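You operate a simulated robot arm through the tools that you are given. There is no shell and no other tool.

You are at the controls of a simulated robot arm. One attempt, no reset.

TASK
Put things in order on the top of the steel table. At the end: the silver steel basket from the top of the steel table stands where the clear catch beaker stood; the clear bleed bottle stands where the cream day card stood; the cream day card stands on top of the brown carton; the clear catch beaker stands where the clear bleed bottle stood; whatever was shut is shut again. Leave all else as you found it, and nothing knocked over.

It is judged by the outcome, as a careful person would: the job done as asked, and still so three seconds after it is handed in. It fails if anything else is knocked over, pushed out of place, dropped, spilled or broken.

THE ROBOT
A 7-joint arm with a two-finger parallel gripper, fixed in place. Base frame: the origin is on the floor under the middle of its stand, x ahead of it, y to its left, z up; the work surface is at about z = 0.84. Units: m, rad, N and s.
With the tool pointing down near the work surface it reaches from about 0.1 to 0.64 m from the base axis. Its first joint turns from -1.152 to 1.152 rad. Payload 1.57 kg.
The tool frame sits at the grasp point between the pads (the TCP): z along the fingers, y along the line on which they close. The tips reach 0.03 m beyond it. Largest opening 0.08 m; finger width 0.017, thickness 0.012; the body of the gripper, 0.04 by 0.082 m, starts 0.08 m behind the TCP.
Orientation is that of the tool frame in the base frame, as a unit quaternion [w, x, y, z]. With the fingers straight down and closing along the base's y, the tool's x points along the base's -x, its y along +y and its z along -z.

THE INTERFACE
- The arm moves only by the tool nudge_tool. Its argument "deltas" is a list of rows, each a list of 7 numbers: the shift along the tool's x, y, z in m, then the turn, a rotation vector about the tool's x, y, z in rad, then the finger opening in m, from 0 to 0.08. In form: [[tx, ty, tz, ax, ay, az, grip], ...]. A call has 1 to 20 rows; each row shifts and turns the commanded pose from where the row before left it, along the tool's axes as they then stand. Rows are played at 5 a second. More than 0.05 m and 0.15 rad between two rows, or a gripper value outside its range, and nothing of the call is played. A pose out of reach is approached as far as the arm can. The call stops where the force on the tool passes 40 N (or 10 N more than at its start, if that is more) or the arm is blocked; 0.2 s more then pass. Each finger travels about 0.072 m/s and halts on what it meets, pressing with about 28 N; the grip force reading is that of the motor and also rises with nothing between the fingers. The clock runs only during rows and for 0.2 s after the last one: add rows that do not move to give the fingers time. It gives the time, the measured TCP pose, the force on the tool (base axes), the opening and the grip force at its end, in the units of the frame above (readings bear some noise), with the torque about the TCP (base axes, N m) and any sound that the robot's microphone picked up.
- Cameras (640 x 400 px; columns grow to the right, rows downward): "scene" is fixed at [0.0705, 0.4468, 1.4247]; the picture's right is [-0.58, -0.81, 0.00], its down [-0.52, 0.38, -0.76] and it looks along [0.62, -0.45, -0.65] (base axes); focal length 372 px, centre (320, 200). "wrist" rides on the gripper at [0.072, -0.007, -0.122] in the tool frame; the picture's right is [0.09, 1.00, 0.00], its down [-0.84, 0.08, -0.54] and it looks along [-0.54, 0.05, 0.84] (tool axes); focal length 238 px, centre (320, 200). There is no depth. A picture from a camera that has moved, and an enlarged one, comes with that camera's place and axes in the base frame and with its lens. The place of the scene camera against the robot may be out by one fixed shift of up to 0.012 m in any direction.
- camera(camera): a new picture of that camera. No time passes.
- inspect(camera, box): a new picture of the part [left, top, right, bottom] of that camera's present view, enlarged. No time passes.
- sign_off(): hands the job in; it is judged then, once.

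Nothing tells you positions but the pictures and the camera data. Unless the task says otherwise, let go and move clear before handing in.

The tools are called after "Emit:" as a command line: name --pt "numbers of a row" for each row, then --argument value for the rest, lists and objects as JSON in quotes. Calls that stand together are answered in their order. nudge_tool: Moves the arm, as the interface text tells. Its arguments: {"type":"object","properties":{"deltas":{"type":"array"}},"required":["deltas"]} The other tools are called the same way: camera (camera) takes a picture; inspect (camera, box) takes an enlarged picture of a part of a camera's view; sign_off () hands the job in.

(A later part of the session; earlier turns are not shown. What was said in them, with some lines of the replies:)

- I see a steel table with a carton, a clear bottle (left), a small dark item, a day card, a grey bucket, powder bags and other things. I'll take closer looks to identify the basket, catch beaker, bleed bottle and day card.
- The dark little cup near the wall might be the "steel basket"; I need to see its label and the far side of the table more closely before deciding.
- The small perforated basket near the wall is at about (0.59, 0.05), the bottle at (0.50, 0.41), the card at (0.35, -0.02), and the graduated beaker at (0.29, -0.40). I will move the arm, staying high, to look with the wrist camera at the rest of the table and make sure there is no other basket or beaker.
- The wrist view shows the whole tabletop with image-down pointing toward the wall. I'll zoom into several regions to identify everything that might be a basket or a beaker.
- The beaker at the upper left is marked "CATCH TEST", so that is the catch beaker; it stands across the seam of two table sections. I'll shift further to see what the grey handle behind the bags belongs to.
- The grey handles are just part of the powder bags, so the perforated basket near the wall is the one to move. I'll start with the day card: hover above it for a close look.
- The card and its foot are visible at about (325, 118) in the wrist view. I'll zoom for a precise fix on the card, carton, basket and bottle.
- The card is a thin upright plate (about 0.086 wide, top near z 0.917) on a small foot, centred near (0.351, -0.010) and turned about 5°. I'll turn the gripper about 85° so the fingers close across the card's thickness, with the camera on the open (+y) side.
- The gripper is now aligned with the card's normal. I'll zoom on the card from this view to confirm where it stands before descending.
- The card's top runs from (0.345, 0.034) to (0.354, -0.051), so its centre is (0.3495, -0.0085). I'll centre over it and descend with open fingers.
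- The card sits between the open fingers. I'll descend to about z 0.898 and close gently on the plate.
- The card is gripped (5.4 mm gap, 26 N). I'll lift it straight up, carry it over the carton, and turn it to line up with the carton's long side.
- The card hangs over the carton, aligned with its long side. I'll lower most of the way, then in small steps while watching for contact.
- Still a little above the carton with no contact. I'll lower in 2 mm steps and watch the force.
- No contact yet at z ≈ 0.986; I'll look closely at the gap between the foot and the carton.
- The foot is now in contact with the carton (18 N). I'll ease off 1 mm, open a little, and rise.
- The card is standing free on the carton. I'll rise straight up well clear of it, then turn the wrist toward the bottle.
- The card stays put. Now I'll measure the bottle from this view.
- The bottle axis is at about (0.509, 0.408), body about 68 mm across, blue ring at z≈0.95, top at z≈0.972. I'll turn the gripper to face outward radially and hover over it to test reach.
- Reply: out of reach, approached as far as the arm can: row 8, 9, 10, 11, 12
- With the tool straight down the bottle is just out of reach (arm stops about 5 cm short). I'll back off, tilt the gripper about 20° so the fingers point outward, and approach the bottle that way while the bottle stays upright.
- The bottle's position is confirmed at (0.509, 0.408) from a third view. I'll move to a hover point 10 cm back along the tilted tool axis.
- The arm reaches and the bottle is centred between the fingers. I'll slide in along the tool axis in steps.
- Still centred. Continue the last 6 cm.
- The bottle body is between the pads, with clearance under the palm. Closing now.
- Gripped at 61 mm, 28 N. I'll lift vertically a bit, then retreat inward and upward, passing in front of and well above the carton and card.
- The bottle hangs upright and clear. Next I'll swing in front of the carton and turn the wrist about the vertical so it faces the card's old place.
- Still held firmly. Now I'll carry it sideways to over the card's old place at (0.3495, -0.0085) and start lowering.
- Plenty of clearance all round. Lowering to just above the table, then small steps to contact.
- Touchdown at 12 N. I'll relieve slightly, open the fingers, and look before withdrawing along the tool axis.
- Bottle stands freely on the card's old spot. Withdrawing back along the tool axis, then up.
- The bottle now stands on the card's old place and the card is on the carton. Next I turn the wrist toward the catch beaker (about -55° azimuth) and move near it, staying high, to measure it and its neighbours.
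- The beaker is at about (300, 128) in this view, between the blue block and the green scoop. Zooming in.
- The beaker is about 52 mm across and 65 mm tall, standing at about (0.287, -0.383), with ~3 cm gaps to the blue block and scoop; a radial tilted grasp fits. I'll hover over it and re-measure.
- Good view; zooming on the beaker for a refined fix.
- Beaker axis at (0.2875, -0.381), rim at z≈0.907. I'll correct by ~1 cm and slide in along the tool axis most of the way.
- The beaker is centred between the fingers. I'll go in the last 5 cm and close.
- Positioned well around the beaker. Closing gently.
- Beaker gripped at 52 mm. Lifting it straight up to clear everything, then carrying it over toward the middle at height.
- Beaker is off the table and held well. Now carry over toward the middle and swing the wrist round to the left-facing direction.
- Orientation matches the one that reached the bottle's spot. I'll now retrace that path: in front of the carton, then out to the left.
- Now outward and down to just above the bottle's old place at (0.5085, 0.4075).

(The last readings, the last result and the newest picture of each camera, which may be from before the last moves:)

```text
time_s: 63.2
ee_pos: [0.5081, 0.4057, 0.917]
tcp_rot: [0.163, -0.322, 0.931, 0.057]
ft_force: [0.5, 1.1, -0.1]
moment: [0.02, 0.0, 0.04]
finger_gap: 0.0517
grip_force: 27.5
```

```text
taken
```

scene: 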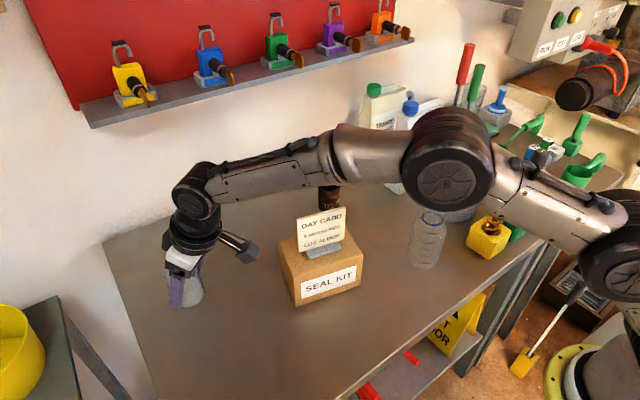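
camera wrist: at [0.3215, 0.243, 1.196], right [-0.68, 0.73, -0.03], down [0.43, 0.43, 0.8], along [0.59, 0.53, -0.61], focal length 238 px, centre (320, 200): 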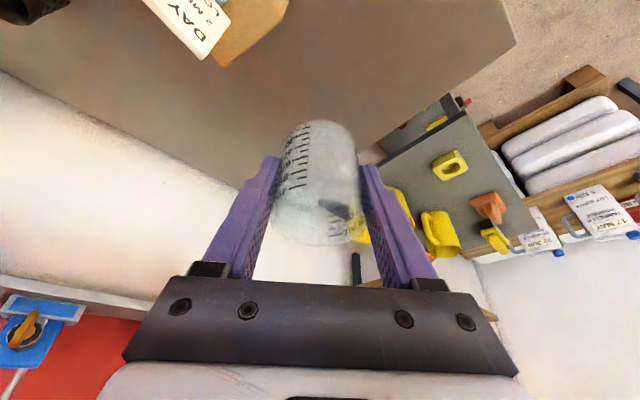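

Reached. Lowering to near contact, then small steps.

Emit:
nudge_tool --pt "0.0034 0.001 0.0124 0 0 0 0.035" --pt "0.0034 0 0.0094 0 0 0 0.035" --pt "0 0 0 0 0 0 0.035"

Emit:
nudge_tool --pt "0.001 0 0.0028 0 0 0 0.035" --pt "0 0 0 0 0 0 0.035"

Emit:
nudge_tool --pt "0.0007 0 0.0019 0 0 0 0.035" --pt "0 0 0 0 0 0 0.035"

```text
time_s: 64.0
ee_pos: [0.5087, 0.4075, 0.8956]
tcp_rot: [0.163, -0.322, 0.931, 0.057]
ft_force: [-1.0, 0.1, 0.1]
moment: [-0.01, -0.02, 0.02]
finger_gap: 0.0517
grip_force: 27.6
```

```text
time_s: 64.6
ee_pos: [0.5059, 0.4069, 0.8913]
tcp_rot: [0.162, -0.323, 0.931, 0.058]
ft_force: [0.3, -1.2, 0.5]
moment: [-0.01, 0.0, 0.01]
finger_gap: 0.0515
grip_force: 28.0
```

```text
time_s: 65.2
ee_pos: [0.5076, 0.406, 0.89]
tcp_rot: [0.164, -0.322, 0.931, 0.057]
ft_force: [0.4, 0.2, -0.6]
moment: [-0.03, -0.02, 0.01]
finger_gap: 0.052
grip_force: 28.2
```

Emit:
nudge_tool --pt "0.0007 0 0.0019 0 0 0 0.035" --pt "0 0 0 0 0 0 0.035"

Emit:
nudge_tool --pt "0.0005 0 0.0014 0 0 0 0.035" --pt "0 0 0 0 0 0 0.035"

Emit:
nudge_tool --pt "0.0005 0 0.0014 0 0 0 0.035" --pt "0 0 0 0 0 0 0.035"

```text
time_s: 65.8
ee_pos: [0.508, 0.4078, 0.8891]
tcp_rot: [0.164, -0.322, 0.931, 0.057]
ft_force: [-0.9, 0.2, -0.4]
moment: [-0.02, 0.02, 0.01]
finger_gap: 0.0518
grip_force: 28.1
```

```text
time_s: 66.4
ee_pos: [0.508, 0.4069, 0.8871]
tcp_rot: [0.164, -0.322, 0.931, 0.057]
ft_force: [-0.3, -0.2, -0.5]
moment: [-0.03, 0.02, 0.0]
finger_gap: 0.0515
grip_force: 28.0
```

```text
time_s: 67.0
ee_pos: [0.5079, 0.4059, 0.8852]
tcp_rot: [0.164, -0.322, 0.931, 0.058]
ft_force: [0.4, -0.2, 0.4]
moment: [-0.02, -0.01, 0.01]
finger_gap: 0.0515
grip_force: 28.2
```

Emit:
nudge_tool --pt "0.0005 0 0.0014 0 0 0 0.035" --pt "0 0 0 0 0 0 0.035"

Emit:
inspect --camera "scene" --box '[130, 230, 250, 330]'

```text
time_s: 67.6
ee_pos: [0.5066, 0.4085, 0.8836]
tcp_rot: [0.165, -0.322, 0.93, 0.058]
ft_force: [0.4, -1.9, 2.9]
moment: [0.04, 0.01, 0.06]
finger_gap: 0.052
grip_force: 27.9
```

```text
4.00 times, centred on (190, 280) of scene
camera zoom: at [0.0704, 0.4467, 1.4247], right [-0.58, -0.81, 0.0], down [-0.52, 0.38, -0.76], along [0.62, -0.45, -0.65], focal length 1487 px, centre (840, -120)
```

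zoom: 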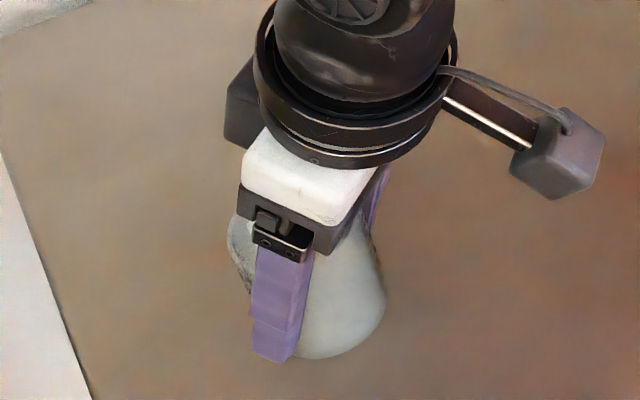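

Light contact beginning (2.9 N). One more tiny step, then release.

Emit:
nudge_tool --pt "0.0003 0 0.0008 0 0 0 0.035" --pt "0 0 0 0 0 0 0.035"

```text
time_s: 68.2
ee_pos: [0.5082, 0.4078, 0.8844]
tcp_rot: [0.165, -0.323, 0.93, 0.059]
ft_force: [2.4, -1.1, 8.5]
moment: [0.1, -0.07, -0.04]
finger_gap: 0.0515
grip_force: 27.2
```

Emit:
nudge_tool --pt "-0.0002 0 -0.0005 0 0 0 0.035" --pt "0 0 0 0 0 0 0.055" --pt "0 0 0 0 0 0 0.068" --pt "0 0 0 0 0 0 0.08" --pt "0 0 0 0 0 0 0.08"

Emit:
camera --camera "wrist"

```text
time_s: 69.4
ee_pos: [0.5067, 0.4074, 0.8844]
tcp_rot: [0.163, -0.323, 0.93, 0.058]
ft_force: [-0.5, -0.7, 0.4]
moment: [-0.01, 0.03, -0.02]
finger_gap: 0.08
grip_force: 0.1
```

```text
taken
camera wrist: at [0.4259, 0.3346, 0.9734], right [-0.68, 0.73, -0.03], down [0.43, 0.43, 0.8], along [0.59, 0.53, -0.61], focal length 238 px, centre (320, 200)
```

wrist: 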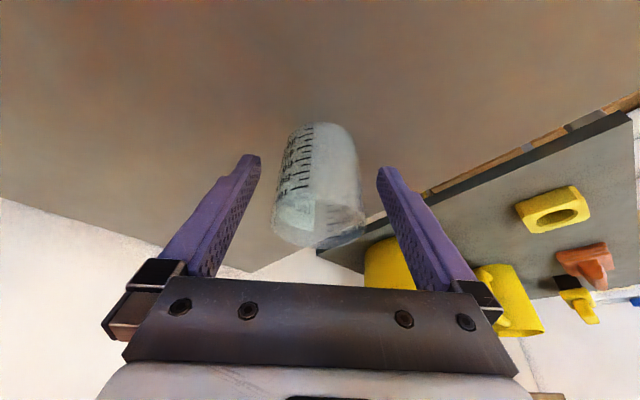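

The beaker stands where the bottle stood. Withdrawing along the tool axis and inward.

Emit:
nudge_tool --pt "0 0 -0.02 0 0 0 0.08" --pt "0 0 -0.03 0 0 0 0.08" --pt "0 0 -0.035 0 0 0 0.08" --pt "0 0 -0.035 0 0 0 0.08" --pt "0.0129 -0.0009 -0.0338 0 0 0 0.08" --pt "0.0129 -0.0009 -0.0338 0 0 0 0.08" --pt "0.0129 -0.0009 -0.0338 0 0 0 0.08" --pt "0 0 0 0 0 0 0.08"

Emit:
camera --camera "wrist"

Emit:
camera --camera "scene"

```text
time_s: 71.2
ee_pos: [0.4189, 0.337, 1.0797]
tcp_rot: [0.163, -0.323, 0.931, 0.058]
ft_force: [-0.5, 0.3, 0.8]
moment: [0.0, -0.02, -0.01]
finger_gap: 0.0799
grip_force: 0.0
```

```text
taken
camera wrist: at [0.3385, 0.2641, 1.1684], right [-0.68, 0.73, -0.03], down [0.43, 0.43, 0.79], along [0.59, 0.53, -0.61], focal length 238 px, centre (320, 200)
```

wrist: 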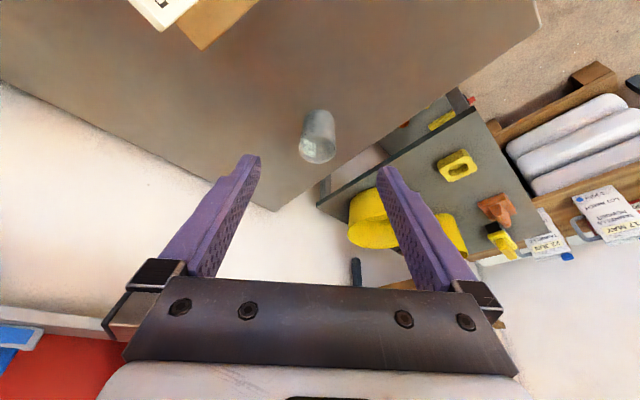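

```text
taken
```

scene: 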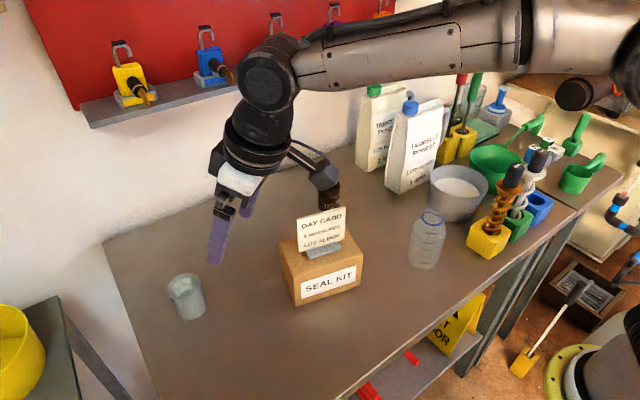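

The beaker is in place. Next is the basket at about (0.590, 0.049): I'll come inward, turn to face it, and move to a viewing point before it.

Emit:
nudge_tool --pt "0.0301 -0.0123 -0.0195 0 0 0 0.08" --pt "0.0301 -0.0123 -0.0195 0 0 0 0.08" --pt "0.0301 -0.0123 -0.0195 0 0 0 0.08" --pt "0.0301 -0.0123 -0.0195 0 0 0 0.08" --pt "0.0301 -0.0123 -0.0195 0 0 0 0.08" --pt "0 0 0 0.0508 -0.0002 0.1394 0.08" --pt "0 0 0 0.0508 -0.0002 0.1394 0.08" --pt "0 0 0 0.0508 -0.0002 0.1394 0.08" --pt "0 0 0 0.0508 -0.0002 0.1394 0.08" --pt "-0.0221 -0.0246 0.0116 0 0 0 0.08" --pt "-0.0221 -0.0246 0.0116 0 0 0 0.08" --pt "-0.0221 -0.0246 0.0116 0 0 0 0.08" --pt "-0.0221 -0.0246 0.0116 0 0 0 0.08" --pt "-0.0221 -0.0246 0.0116 0 0 0 0.08" --pt "-0.0221 -0.0246 0.0116 0 0 0 0.08" --pt "0 0 0 0 0 0 0.08"

Emit:
camera --camera "wrist"

Emit:
camera --camera "scene"

```text
time_s: 74.6
ee_pos: [0.4797, 0.043, 1.0997]
tcp_rot: [0.174, -0.036, 0.984, 0.007]
ft_force: [0.5, 0.4, -0.1]
moment: [-0.01, -0.03, -0.03]
finger_gap: 0.0798
grip_force: 0.1
```

```text
taken
camera wrist: at [0.371, 0.0294, 1.1887], right [-0.16, 0.99, -0.03], down [0.59, 0.12, 0.8], along [0.79, 0.11, -0.61], focal length 238 px, centre (320, 200)
```

wrist: 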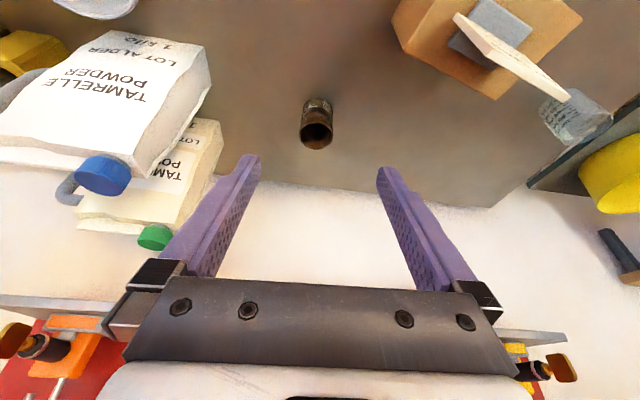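

```text
taken
```

scene: 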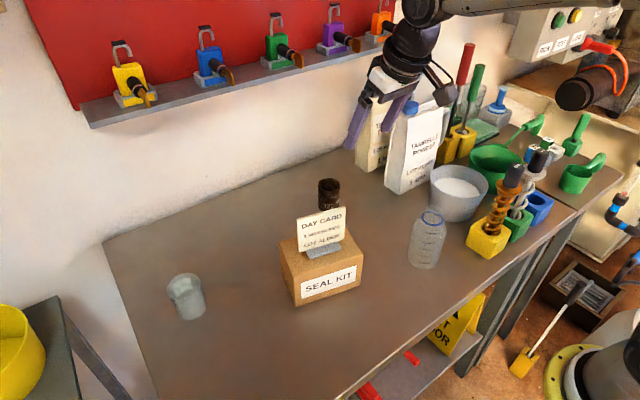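

The basket is ahead and centred with clear space around it; the wall shelf is well beyond. Zooming to fix its position.

Emit:
inspect --camera "wrist" --box '[280, 80, 360, 160]'

```text
5.00 times, centred on (320, 120) of wrist
camera zoom: at [0.371, 0.0294, 1.1887], right [-0.16, 0.99, -0.03], down [0.59, 0.12, 0.8], along [0.79, 0.11, -0.61], focal length 1192 px, centre (320, 600)
```

zoom: 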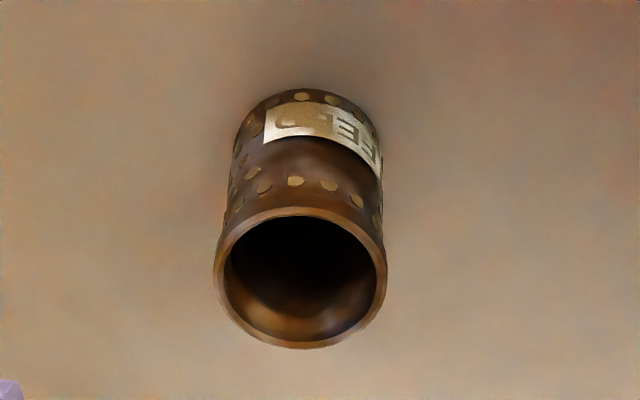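

Basket axis at (0.589, 0.049), rim z≈0.904, about 51 mm across at the rim. Moving to a hover 9 cm back along the tool axis.

Emit:
nudge_tool --pt "-0.0081 -0.0005 0.0355 0 0 0 0.08" --pt "-0.0081 -0.0005 0.0355 0 0 0 0.08" --pt "-0.0081 -0.0005 0.0355 0 0 0 0.08" --pt "-0.0081 -0.0005 0.0355 0 0 0 0.08" --pt "0 0 0 0 0 0 0.08"

Emit:
camera --camera "wrist"

Emit:
camera --camera "scene"

```text
time_s: 75.8
ee_pos: [0.5598, 0.0467, 0.9764]
tcp_rot: [0.174, -0.036, 0.984, 0.007]
ft_force: [-0.2, -0.4, -0.2]
moment: [0.02, -0.03, 0.02]
finger_gap: 0.08
grip_force: 0.1
```

```text
taken
camera wrist: at [0.4519, 0.0313, 1.0664], right [-0.16, 0.99, -0.03], down [0.59, 0.12, 0.8], along [0.79, 0.11, -0.61], focal length 238 px, centre (320, 200)
```

wrist: 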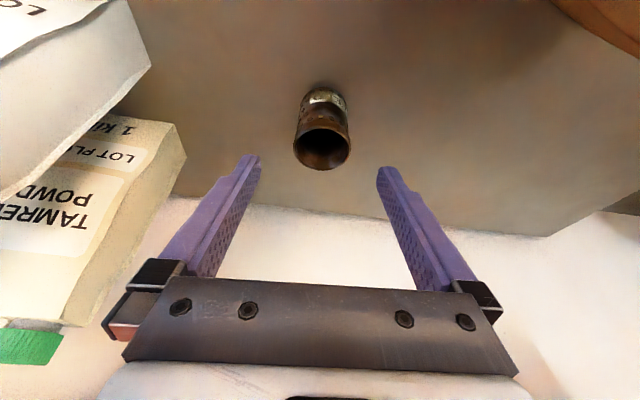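

```text
taken
```

scene: 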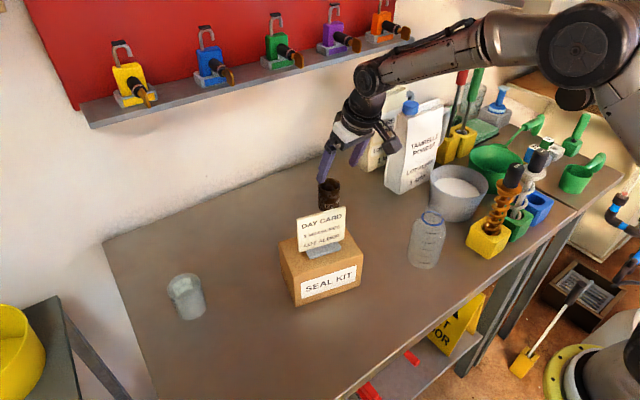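

Aligned. Sliding in along the tool axis the last 9 cm.

Emit:
nudge_tool --pt "0 0.0003 0.025 0 0 0 0.08" --pt "0 0.0003 0.025 0 0 0 0.08" --pt "0.0005 0 0.02 0 0 0 0.08" --pt "0.0005 0 0.0185 0 0 0 0.08" --pt "0 0 0 0 0 0 0.08"

Emit:
camera --camera "wrist"

Emit:
inspect --camera "scene" --box '[280, 100, 440, 270]'

```text
time_s: 77.0
ee_pos: [0.5885, 0.0499, 0.8926]
tcp_rot: [0.173, -0.036, 0.984, 0.008]
ft_force: [-0.5, -0.3, -0.3]
moment: [0.01, 0.0, -0.02]
finger_gap: 0.08
grip_force: 0.0
```

```text
taken
camera wrist: at [0.4802, 0.0359, 0.9816], right [-0.16, 0.99, -0.03], down [0.59, 0.12, 0.8], along [0.79, 0.11, -0.61], focal length 238 px, centre (320, 200)
```

wrist: 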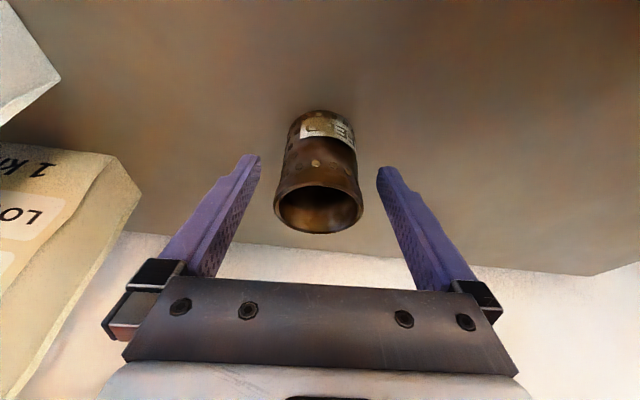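

```text
2.35 times, centred on (360, 185) of scene
camera zoom: at [0.0705, 0.4468, 1.4247], right [-0.58, -0.81, 0.0], down [-0.52, 0.38, -0.76], along [0.62, -0.45, -0.65], focal length 875 px, centre (226, 235)
```

zoom: 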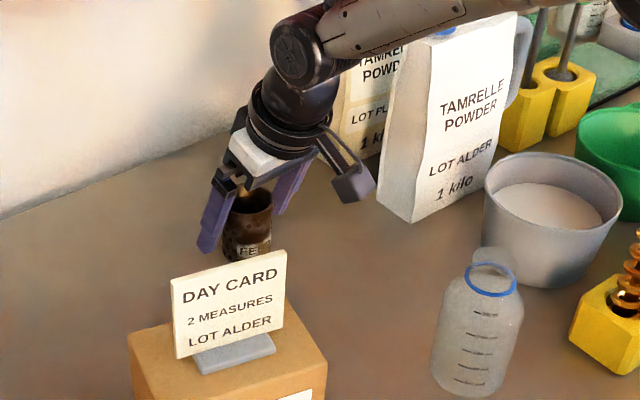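

Basket centred between the pads. Closing.

Emit:
nudge_tool --pt "0 0 0 0 0 0 0.066" --pt "0 0 0 0 0 0 0.056" --pt "0 0 0 0 0 0 0.048" --pt "0 0 0 0 0 0 0.04" --pt "0 0 0 0 0 0 0.035" --pt "0 0 0 0 0 0 0.035"

Emit:
camera --camera "wrist"

```text
time_s: 78.4
ee_pos: [0.5882, 0.051, 0.8928]
tcp_rot: [0.173, -0.036, 0.984, 0.007]
ft_force: [-0.8, 0.5, 3.4]
moment: [0.07, 0.01, 0.0]
finger_gap: 0.0443
grip_force: 28.2
```

```text
taken
camera wrist: at [0.4802, 0.036, 0.9823], right [-0.16, 0.99, -0.03], down [0.59, 0.12, 0.8], along [0.79, 0.11, -0.6], focal length 238 px, centre (320, 200)
```

wrist: 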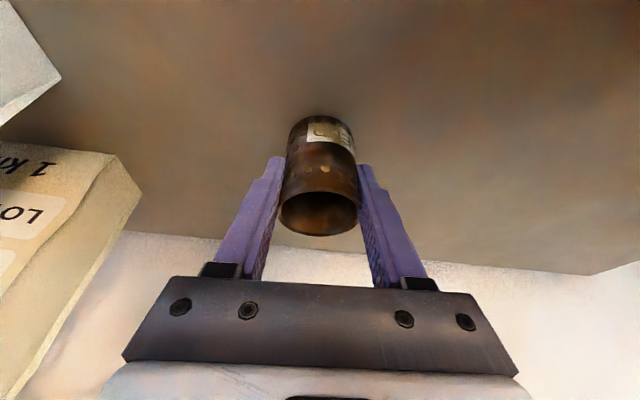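

Gripped at 44 mm, with a small vertical force; the basket seems to have shifted slightly. I'll check that it's still upright.

Emit:
inspect --camera "wrist" --box '[260, 90, 380, 250]'

Emit:
inspect --camera "scene" --box '[300, 150, 380, 230]'

```text
2.50 times, centred on (320, 170) of wrist
camera zoom: at [0.4802, 0.036, 0.9823], right [-0.16, 0.99, -0.03], down [0.59, 0.12, 0.8], along [0.79, 0.11, -0.6], focal length 596 px, centre (320, 275)
```

zoom: 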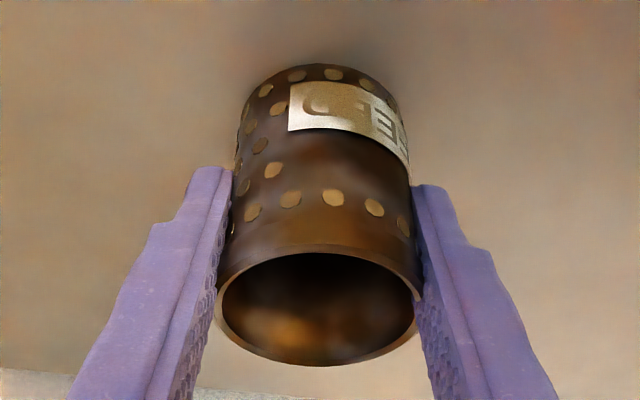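

```text
5.00 times, centred on (340, 190) of scene
camera zoom: at [0.0704, 0.4468, 1.4247], right [-0.58, -0.81, 0.0], down [-0.52, 0.38, -0.76], along [0.62, -0.45, -0.65], focal length 1859 px, centre (220, 250)
```

zoom: 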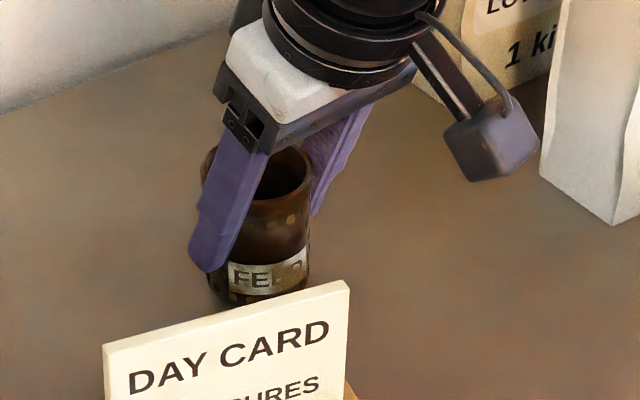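

It looks upright. I'll lift by 1.5 cm first and check.

Emit:
nudge_tool --pt "-0.0017 0 -0.0047 0 0 0 0.03" --pt "-0.0034 0 -0.0094 0 0 0 0.03" --pt "0 0 0 0 0 0 0.03"

Emit:
camera --camera "wrist"

Emit:
inspect --camera "scene" --box '[300, 140, 400, 220]'

```text
time_s: 79.2
ee_pos: [0.5882, 0.0487, 0.9078]
tcp_rot: [0.173, -0.036, 0.984, 0.008]
ft_force: [-1.0, -0.7, -1.5]
moment: [0.0, 0.01, 0.0]
finger_gap: 0.0443
grip_force: 27.9
```

```text
taken
camera wrist: at [0.48, 0.0349, 0.9966], right [-0.16, 0.99, -0.03], down [0.59, 0.12, 0.79], along [0.79, 0.11, -0.61], focal length 238 px, centre (320, 200)
```

wrist: 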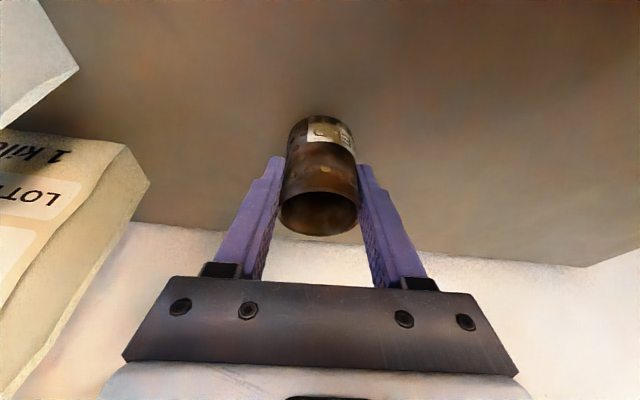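

```text
5.00 times, centred on (350, 180) of scene
camera zoom: at [0.0705, 0.4468, 1.4247], right [-0.58, -0.81, 0.0], down [-0.52, 0.38, -0.76], along [0.62, -0.45, -0.65], focal length 1859 px, centre (170, 300)
```

zoom: 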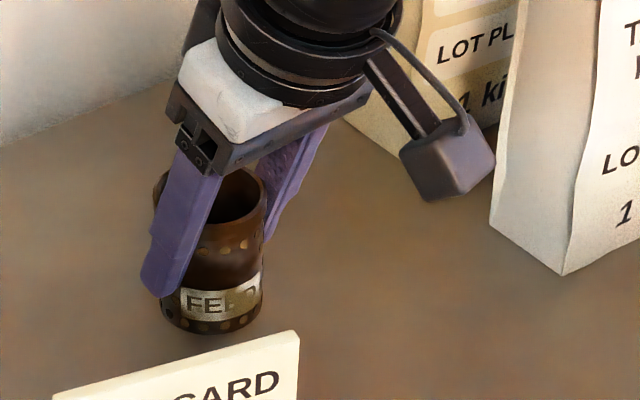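

The basket is lifted and held. I'll raise it higher, bring it inward, and turn the wrist toward the beaker's old spot.

Emit:
nudge_tool --pt "-0.012 0 -0.0329 0 0 0 0.03" --pt "-0.012 0 -0.0329 0 0 0 0.03" --pt "0.0165 -0.0037 -0.0363 0 0 0 0.03" --pt "0.0165 -0.0037 -0.0363 0 0 0 0.03" --pt "0.0165 -0.0037 -0.0363 0 0 0 0.03" --pt "0.0165 -0.0037 -0.0363 0 0 0 0.03" --pt "0.0165 -0.0037 -0.0363 0 0 0 0.03" --pt "0 0 0 0 0 0 0.03"

Emit:
camera --camera "wrist"

Emit:
camera --camera "scene"

```text
time_s: 81.0
ee_pos: [0.4514, 0.0206, 1.1195]
tcp_rot: [0.173, -0.035, 0.984, 0.008]
ft_force: [-0.3, -0.3, -1.6]
moment: [0.03, 0.03, 0.01]
finger_gap: 0.0442
grip_force: 27.9
```

```text
taken
camera wrist: at [0.345, 0.0059, 1.2091], right [-0.16, 0.99, -0.03], down [0.6, 0.12, 0.79], along [0.79, 0.11, -0.61], focal length 238 px, centre (320, 200)
```

wrist: 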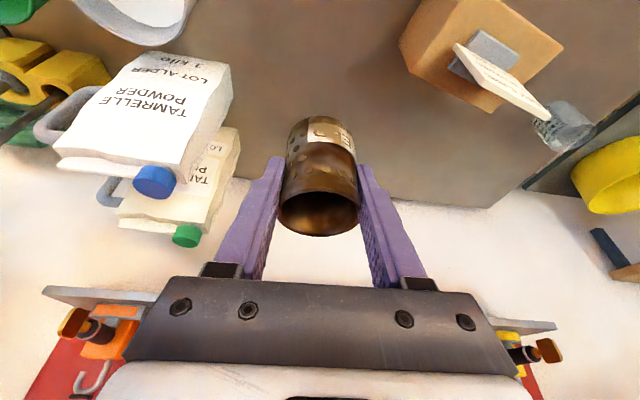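

```text
taken
```

scene: 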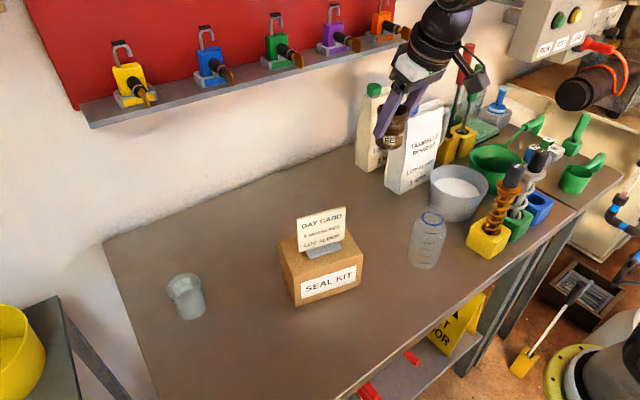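

All clear. Bring it in a little, then turn about the vertical by about 60° to face the beaker's old place.

Emit:
nudge_tool --pt "0.0281 0.0022 -0.0103 0 0 0 0.03" --pt "0.0281 0.0022 -0.0103 0 0 0 0.03" --pt "0.0281 0.0022 -0.0103 0 0 0 0.03" --pt "0 0 0 0.0511 -0.0002 0.1398 0.03" --pt "0 0 0 0.0511 -0.0002 0.1398 0.03" --pt "0 0 0 0.0511 -0.0002 0.1398 0.03" --pt "0 0 0 0.0511 -0.0002 0.1398 0.03" --pt "0 0 0 0.0511 -0.0002 0.1398 0.03" --pt "0 0 0 0.0511 -0.0002 0.1398 0.03" --pt "0 0 0 0.0511 -0.0002 0.1398 0.03" --pt "0 0 0 0 0 0 0.03"

Emit:
camera --camera "wrist"

```text
time_s: 83.4
ee_pos: [0.3613, 0.0202, 1.1207]
tcp_rot: [0.153, 0.46, 0.871, -0.083]
ft_force: [-0.5, 0.0, -1.1]
moment: [0.0, 0.04, -0.03]
finger_gap: 0.0438
grip_force: 27.6
```

```text
taken
camera wrist: at [0.2943, 0.1074, 1.2098], right [0.77, 0.63, -0.03], down [0.4, -0.45, 0.8], along [0.49, -0.63, -0.6], focal length 238 px, centre (320, 200)
```

wrist: 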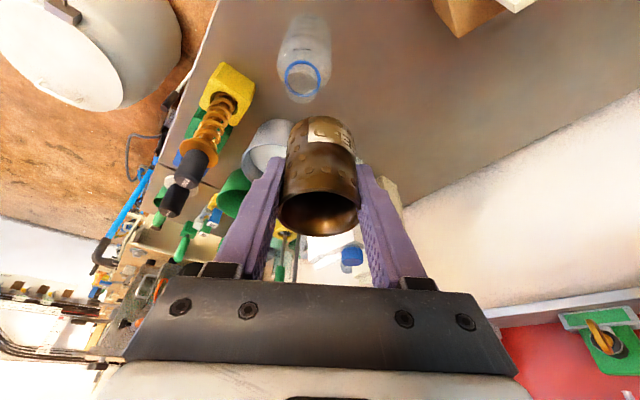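

Now carry it across at height to above the beaker's old place.

Emit:
nudge_tool --pt "-0.02685 -0.02865 0.00969 0 0 0 0.03" --pt "-0.02685 -0.02865 0.00969 0 0 0 0.03" --pt "-0.02685 -0.02865 0.00969 0 0 0 0.03" --pt "-0.02685 -0.02865 0.00969 0 0 0 0.03" --pt "-0.02685 -0.02865 0.00969 0 0 0 0.03" --pt "-0.02685 -0.02865 0.00969 0 0 0 0.03" --pt "-0.02685 -0.02865 0.00969 0 0 0 0.03" --pt "-0.02685 -0.02865 0.00969 0 0 0 0.03" --pt "-0.02685 -0.02865 0.00969 0 0 0 0.03" --pt "-0.02685 -0.02865 0.00969 0 0 0 0.03" --pt "0 0 0 0 0 0 0.03"

Emit:
camera --camera "wrist"

Emit:
camera --camera "scene"

```text
time_s: 85.8
ee_pos: [0.285, -0.3782, 1.1225]
tcp_rot: [0.153, 0.459, 0.872, -0.081]
ft_force: [0.0, -0.2, -0.5]
moment: [0.01, -0.01, -0.01]
finger_gap: 0.0438
grip_force: 27.6
```

```text
taken
camera wrist: at [0.2183, -0.2917, 1.2117], right [0.77, 0.64, -0.03], down [0.4, -0.45, 0.8], along [0.49, -0.63, -0.61], focal length 238 px, centre (320, 200)
```

wrist: 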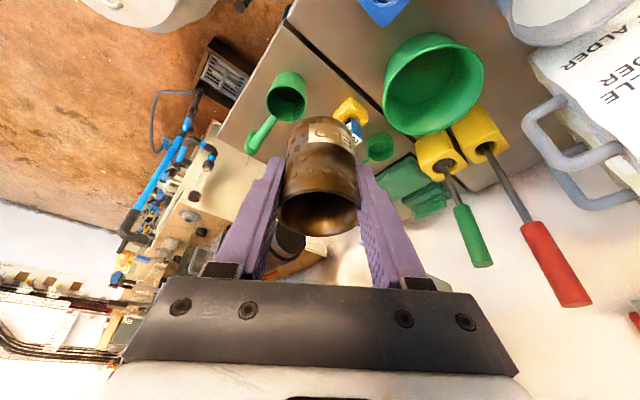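

```text
taken
```

scene: 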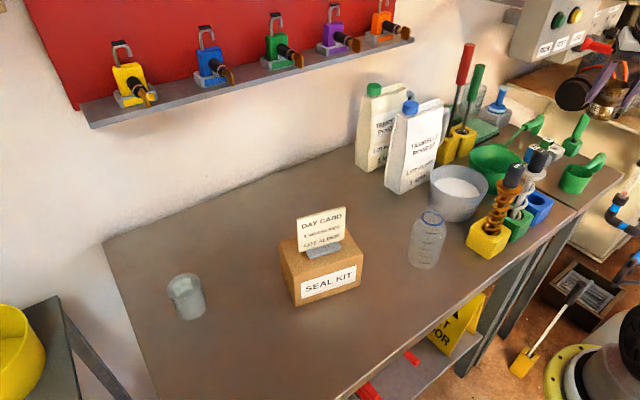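

Directly above the old beaker spot. Lowering in stages.

Emit:
nudge_tool --pt "0.0123 -0.0001 0.0339 0 0 0 0.03" --pt "0.0123 -0.0001 0.0339 0 0 0 0.03" --pt "0.0123 -0.0001 0.0339 0 0 0 0.03" --pt "0.0123 -0.0001 0.0339 0 0 0 0.03" --pt "0 0 0 0 0 0 0.03"

Emit:
camera --camera "wrist"

Emit:
inspect --camera "scene" --box '[480, 90, 640, 230]'

```text
time_s: 87.0
ee_pos: [0.288, -0.3789, 0.9762]
tcp_rot: [0.153, 0.458, 0.872, -0.081]
ft_force: [0.0, -0.3, 0.0]
moment: [0.0, 0.03, 0.01]
finger_gap: 0.0439
grip_force: 27.8
```

```text
taken
camera wrist: at [0.22, -0.2917, 1.0664], right [0.77, 0.64, -0.03], down [0.41, -0.45, 0.8], along [0.49, -0.63, -0.6], focal length 238 px, centre (320, 200)
```

wrist: 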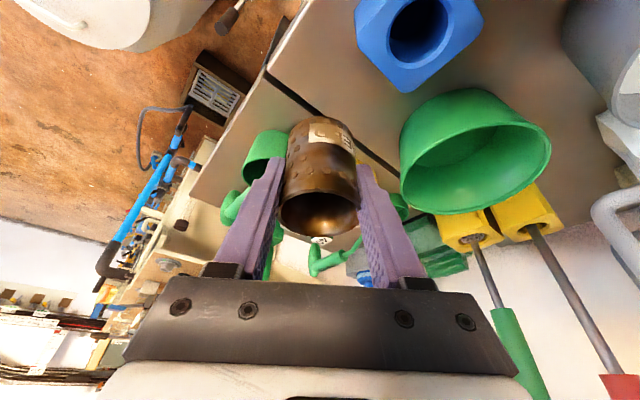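

```text
2.86 times, centred on (560, 160) of scene
camera zoom: at [0.0705, 0.4468, 1.4247], right [-0.58, -0.81, 0.0], down [-0.52, 0.38, -0.76], along [0.62, -0.45, -0.65], focal length 1062 px, centre (-366, 314)
```

zoom: 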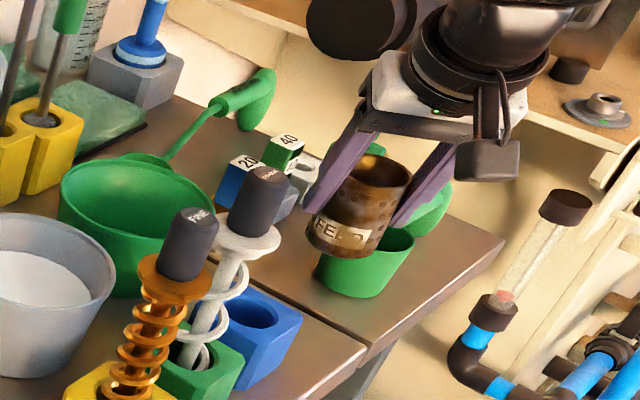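

Small correction inward (2–3 mm), then continue down to just above the surface.

Emit:
nudge_tool --pt "0.0026 -0.0005 -0.001 0 0 0 0.03" --pt "0.0103 0 0.0282 0 0 0 0.03" --pt "0.0103 0 0.0282 0 0 0 0.03" --pt "0.0034 0 0.0094 0 0 0 0.03" --pt "0 0 0 0 0 0 0.03"

Emit:
camera --camera "wrist"

Emit:
inspect --camera "scene" --box '[500, 120, 620, 230]'

```text
time_s: 88.2
ee_pos: [0.2841, -0.3749, 0.907]
tcp_rot: [0.153, 0.459, 0.872, -0.081]
ft_force: [-0.3, 0.6, -1.0]
moment: [0.03, -0.04, 0.01]
finger_gap: 0.0439
grip_force: 28.6
```

```text
taken
camera wrist: at [0.2179, -0.2887, 0.9966], right [0.77, 0.64, -0.03], down [0.41, -0.45, 0.8], along [0.49, -0.63, -0.61], focal length 238 px, centre (320, 200)
```

wrist: 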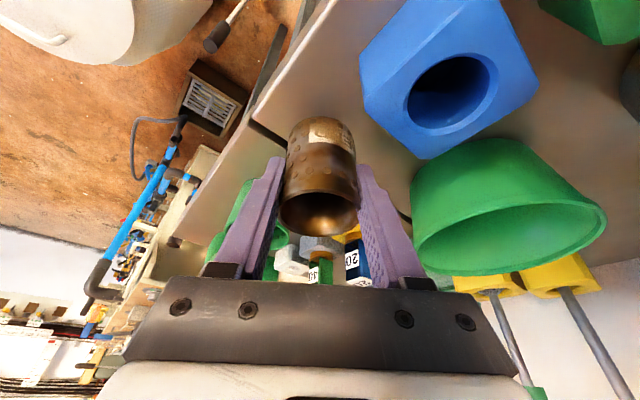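

```text
3.64 times, centred on (560, 175) of scene
camera zoom: at [0.0705, 0.4468, 1.4247], right [-0.58, -0.81, 0.0], down [-0.52, 0.38, -0.76], along [0.62, -0.45, -0.65], focal length 1352 px, centre (-553, 291)
```

zoom: 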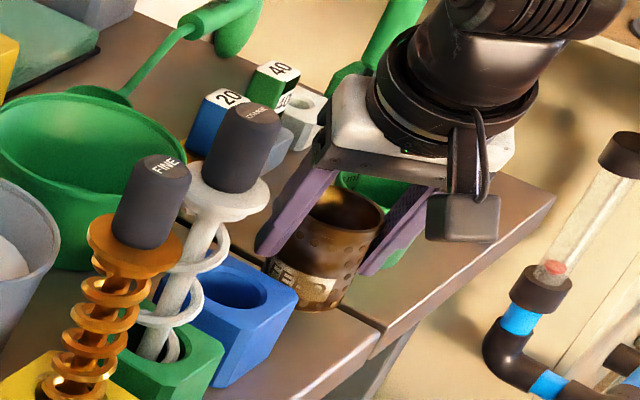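

Close above the surface; small lowering steps now.

Emit:
nudge_tool --pt "0.0002 -0.0003 0.0065 0 0 0 0.03" --pt "0.0007 0 0.0019 0 0 0 0.03" --pt "0 0 0 0 0 0 0.03"

Emit:
nudge_tool --pt "0.0007 0 0.0019 0 0 0 0.03" --pt "0 0 0 0 0 0 0.03"

Emit:
nudge_tool --pt "0.0005 0 0.0014 0 0 0 0.03" --pt "0 0 0 0 0 0 0.03"

```text
time_s: 89.0
ee_pos: [0.2872, -0.3768, 0.899]
tcp_rot: [0.153, 0.458, 0.872, -0.081]
ft_force: [-0.4, 0.4, -1.3]
moment: [0.03, 0.0, 0.01]
finger_gap: 0.0435
grip_force: 28.3
```

```text
time_s: 89.6
ee_pos: [0.2858, -0.3768, 0.897]
tcp_rot: [0.154, 0.458, 0.871, -0.082]
ft_force: [0.8, -0.5, -0.7]
moment: [-0.04, 0.0, 0.03]
finger_gap: 0.0437
grip_force: 28.1
```

```text
time_s: 90.2
ee_pos: [0.2851, -0.3753, 0.8959]
tcp_rot: [0.154, 0.459, 0.871, -0.081]
ft_force: [0.3, 0.1, -0.9]
moment: [0.02, -0.02, -0.01]
finger_gap: 0.0436
grip_force: 27.3
```

Emit:
nudge_tool --pt "0.0005 0 0.0014 0 0 0 0.03" --pt "0 0 0 0 0 0 0.03"

Emit:
nudge_tool --pt "0.0005 0 0.0014 0 0 0 0.03" --pt "0 0 0 0 0 0 0.03"

```text
time_s: 90.8
ee_pos: [0.2849, -0.3765, 0.8938]
tcp_rot: [0.153, 0.458, 0.872, -0.081]
ft_force: [-0.5, 0.2, -1.4]
moment: [-0.03, 0.01, -0.01]
finger_gap: 0.0435
grip_force: 28.0
```

```text
time_s: 91.4
ee_pos: [0.2854, -0.3766, 0.8926]
tcp_rot: [0.153, 0.459, 0.871, -0.082]
ft_force: [-0.6, 0.9, 0.8]
moment: [0.0, -0.03, 0.02]
finger_gap: 0.0437
grip_force: 28.0
```

Emit:
nudge_tool --pt "0.0004 0 0.001 0 0 0 0.03" --pt "0 0 0 0 0 0 0.03"

Emit:
inspect --camera "scene" --box '[520, 140, 610, 225]'

Emit:
inspect --camera "wrist" --box '[240, 80, 400, 250]'

```text
time_s: 92.0
ee_pos: [0.2864, -0.3764, 0.8932]
tcp_rot: [0.155, 0.459, 0.871, -0.083]
ft_force: [-2.9, 0.9, 9.3]
moment: [0.06, -0.09, -0.01]
finger_gap: 0.0439
grip_force: 28.0
```

```text
4.71 times, centred on (565, 182) of scene
camera zoom: at [0.0703, 0.4469, 1.4247], right [-0.58, -0.81, 0.0], down [-0.52, 0.38, -0.76], along [0.62, -0.45, -0.65], focal length 1749 px, centre (-833, 282)
```

zoom: 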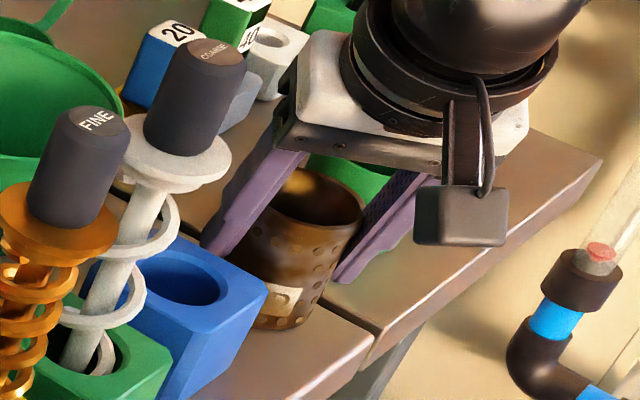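

```text
2.35 times, centred on (320, 165) of wrist
camera zoom: at [0.2188, -0.2901, 0.9815], right [0.77, 0.64, -0.03], down [0.4, -0.45, 0.8], along [0.49, -0.63, -0.6], focal length 561 px, centre (320, 282)
```

zoom: 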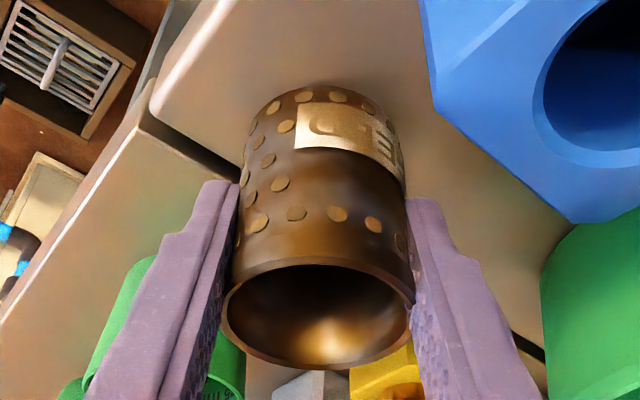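

Contact at 9 N. Relieving half a millimetre and opening the fingers.

Emit:
nudge_tool --pt "-0.0002 0 -0.0006 0 0 0 0.03" --pt "0 0 0 0 0 0 0.046" --pt "0 0 0 0 0 0 0.056" --pt "0 0 0 0 0 0 0.068" --pt "0 0 0 0 0 0 0.078" --pt "0 0 0 0 0 0 0.078"

Emit:
camera --camera "wrist"

Emit:
inspect --camera "scene" --box '[500, 120, 620, 230]'

```text
time_s: 93.4
ee_pos: [0.2857, -0.3758, 0.8921]
tcp_rot: [0.154, 0.459, 0.872, -0.082]
ft_force: [0.0, -0.6, 0.7]
moment: [-0.02, 0.01, -0.01]
finger_gap: 0.0782
grip_force: 0.0
```

```text
taken
camera wrist: at [0.2185, -0.2895, 0.9813], right [0.77, 0.64, -0.03], down [0.4, -0.45, 0.8], along [0.49, -0.63, -0.61], focal length 238 px, centre (320, 200)
```

wrist: 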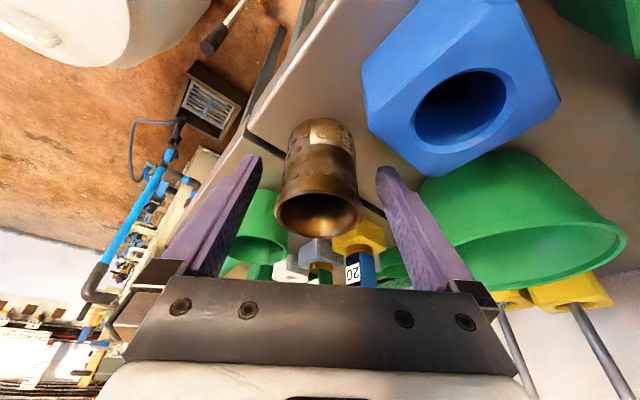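

```text
3.64 times, centred on (560, 175) of scene
camera zoom: at [0.0705, 0.4468, 1.4247], right [-0.58, -0.81, 0.0], down [-0.52, 0.38, -0.76], along [0.62, -0.45, -0.65], focal length 1352 px, centre (-553, 291)
```

zoom: 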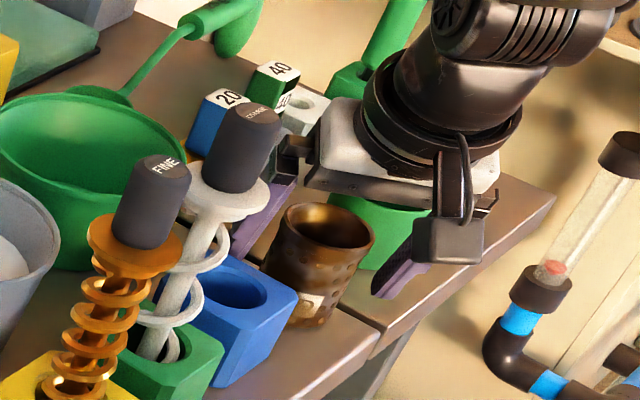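

The basket stands where the beaker stood. Withdrawing the way I came, then up to clear everything.

Emit:
nudge_tool --pt "0 0 -0.02 0 0 0 0.078" --pt "0 0 -0.03 0 0 0 0.078" --pt "0 0 -0.035 0 0 0 0.078" --pt "0 0 -0.035 0 0 0 0.078" --pt "-0.0123 0 -0.0339 0 0 0 0.078" --pt "-0.0123 0 -0.0339 0 0 0 0.078" --pt "-0.0123 0 -0.0339 0 0 0 0.078" --pt "0 0 0 0 0 0 0.078"

Emit:
camera --camera "wrist"

Emit:
camera --camera "scene"

```text
time_s: 95.2
ee_pos: [0.262, -0.341, 1.1146]
tcp_rot: [0.153, 0.458, 0.872, -0.081]
ft_force: [1.0, 1.4, -0.2]
moment: [0.01, 0.02, 0.01]
finger_gap: 0.0782
grip_force: 0.1
```

```text
taken
camera wrist: at [0.1953, -0.2543, 1.2039], right [0.77, 0.64, -0.03], down [0.41, -0.45, 0.8], along [0.49, -0.63, -0.61], focal length 238 px, centre (320, 200)
```

wrist: 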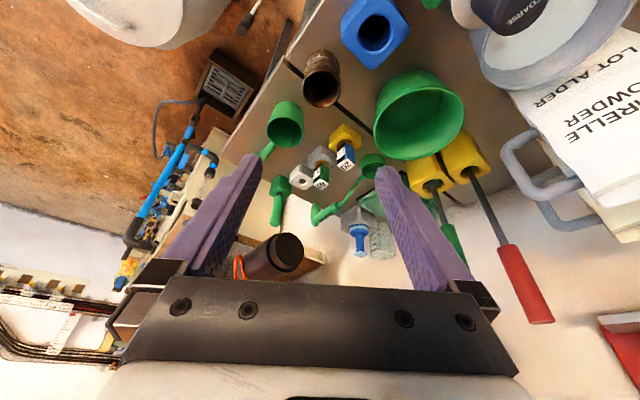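

```text
taken
```

scene: 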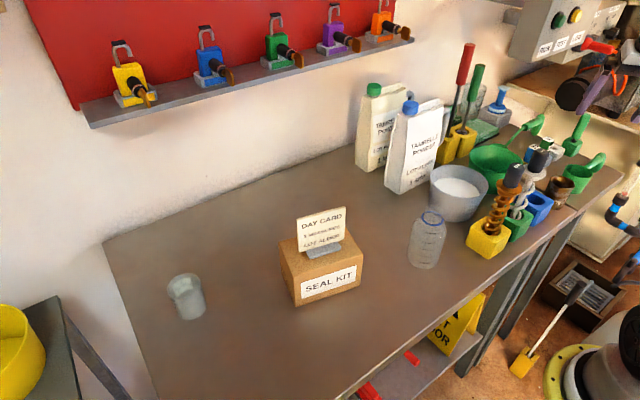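

All four items are at their destinations. Final close checks that each stands upright and nothing else moved.

Emit:
inspect --camera "scene" --box '[500, 100, 640, 240]'

Emit:
inspect --camera "scene" --box '[380, 140, 540, 290]'

Emit:
inspect --camera "scene" --box '[100, 160, 380, 340]'

Emit:
inspect --camera "wrist" --box '[270, 30, 380, 130]'

```text
2.86 times, centred on (570, 170) of scene
camera zoom: at [0.0705, 0.4468, 1.4247], right [-0.58, -0.81, 0.0], down [-0.52, 0.38, -0.76], along [0.62, -0.45, -0.65], focal length 1062 px, centre (-394, 286)
```

zoom: 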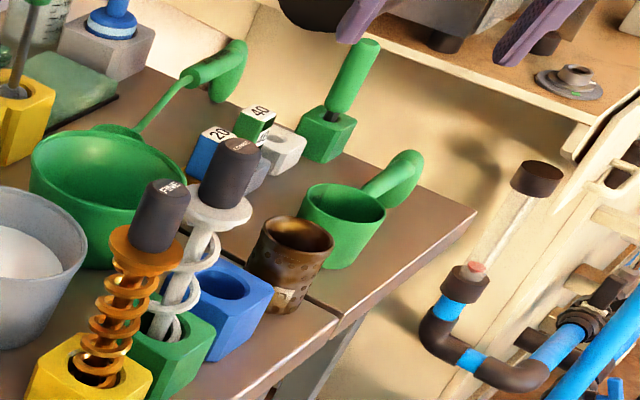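

```text
2.67 times, centred on (460, 215) of scene
camera zoom: at [0.0705, 0.4468, 1.4247], right [-0.58, -0.81, 0.0], down [-0.52, 0.38, -0.76], along [0.62, -0.45, -0.65], focal length 991 px, centre (-53, 160)
```

zoom: 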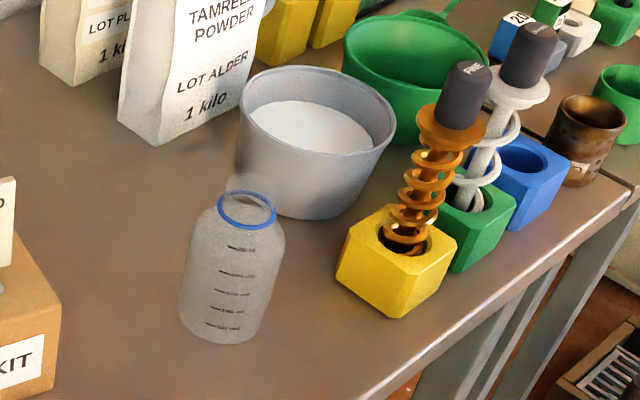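

```text
2.22 times, centred on (240, 250) of scene
camera zoom: at [0.0705, 0.4468, 1.4247], right [-0.58, -0.81, 0.0], down [-0.52, 0.38, -0.76], along [0.62, -0.45, -0.65], focal length 826 px, centre (498, 89)
```

zoom: 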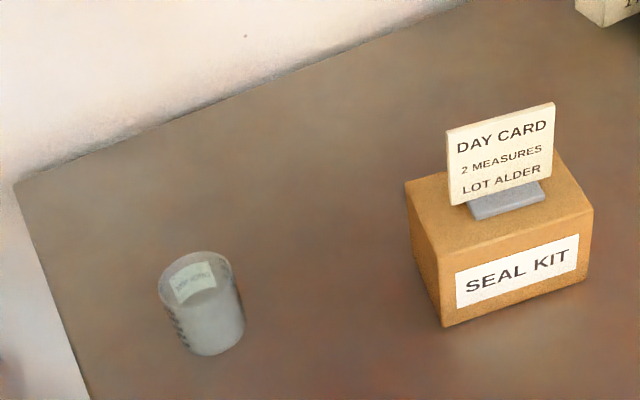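

```text
4.00 times, centred on (325, 80) of wrist
camera zoom: at [0.1953, -0.2543, 1.2039], right [0.77, 0.64, -0.03], down [0.41, -0.45, 0.8], along [0.49, -0.63, -0.61], focal length 953 px, centre (300, 680)
```

zoom: 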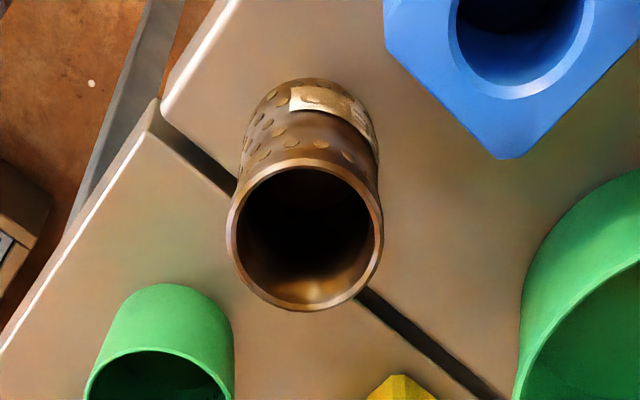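

All done: the card is upright on the carton, the bottle is on the card's old place, the beaker is on the bottle's old place, and the basket is on the beaker's old place. Nothing was opened, neighbouring items look unmoved, and the gripper is open and clear, so I'm handing in.

Emit:
sign_off

```text
The job is handed in.
```

I see all four items upright at their new places on the steel table. The gripper is open and clear above the table. I have handed the job in, and no verdict has come back.

- **Day card:** it stands on top of the brown carton, lined up with the carton's long side.
- **Bleed bottle:** it stands where the card stood, at about (0.350, -0.009).
- **Catch beaker:** it stands where the bottle stood, at about (0.508, 0.408).
- **Steel basket:** it stands where the beaker stood, at about (0.288, -0.380), across the seam between the two table sections.

I took the dark, perforated cup labelled "FEED" (partly hidden) to be the silver steel basket. It looks brown in the pictures, but it was the only basket I could find on the table top.

I opened nothing, so there was nothing to shut again. In the last close-up pictures nothing was knocked over and the neighbouring things looked unmoved.
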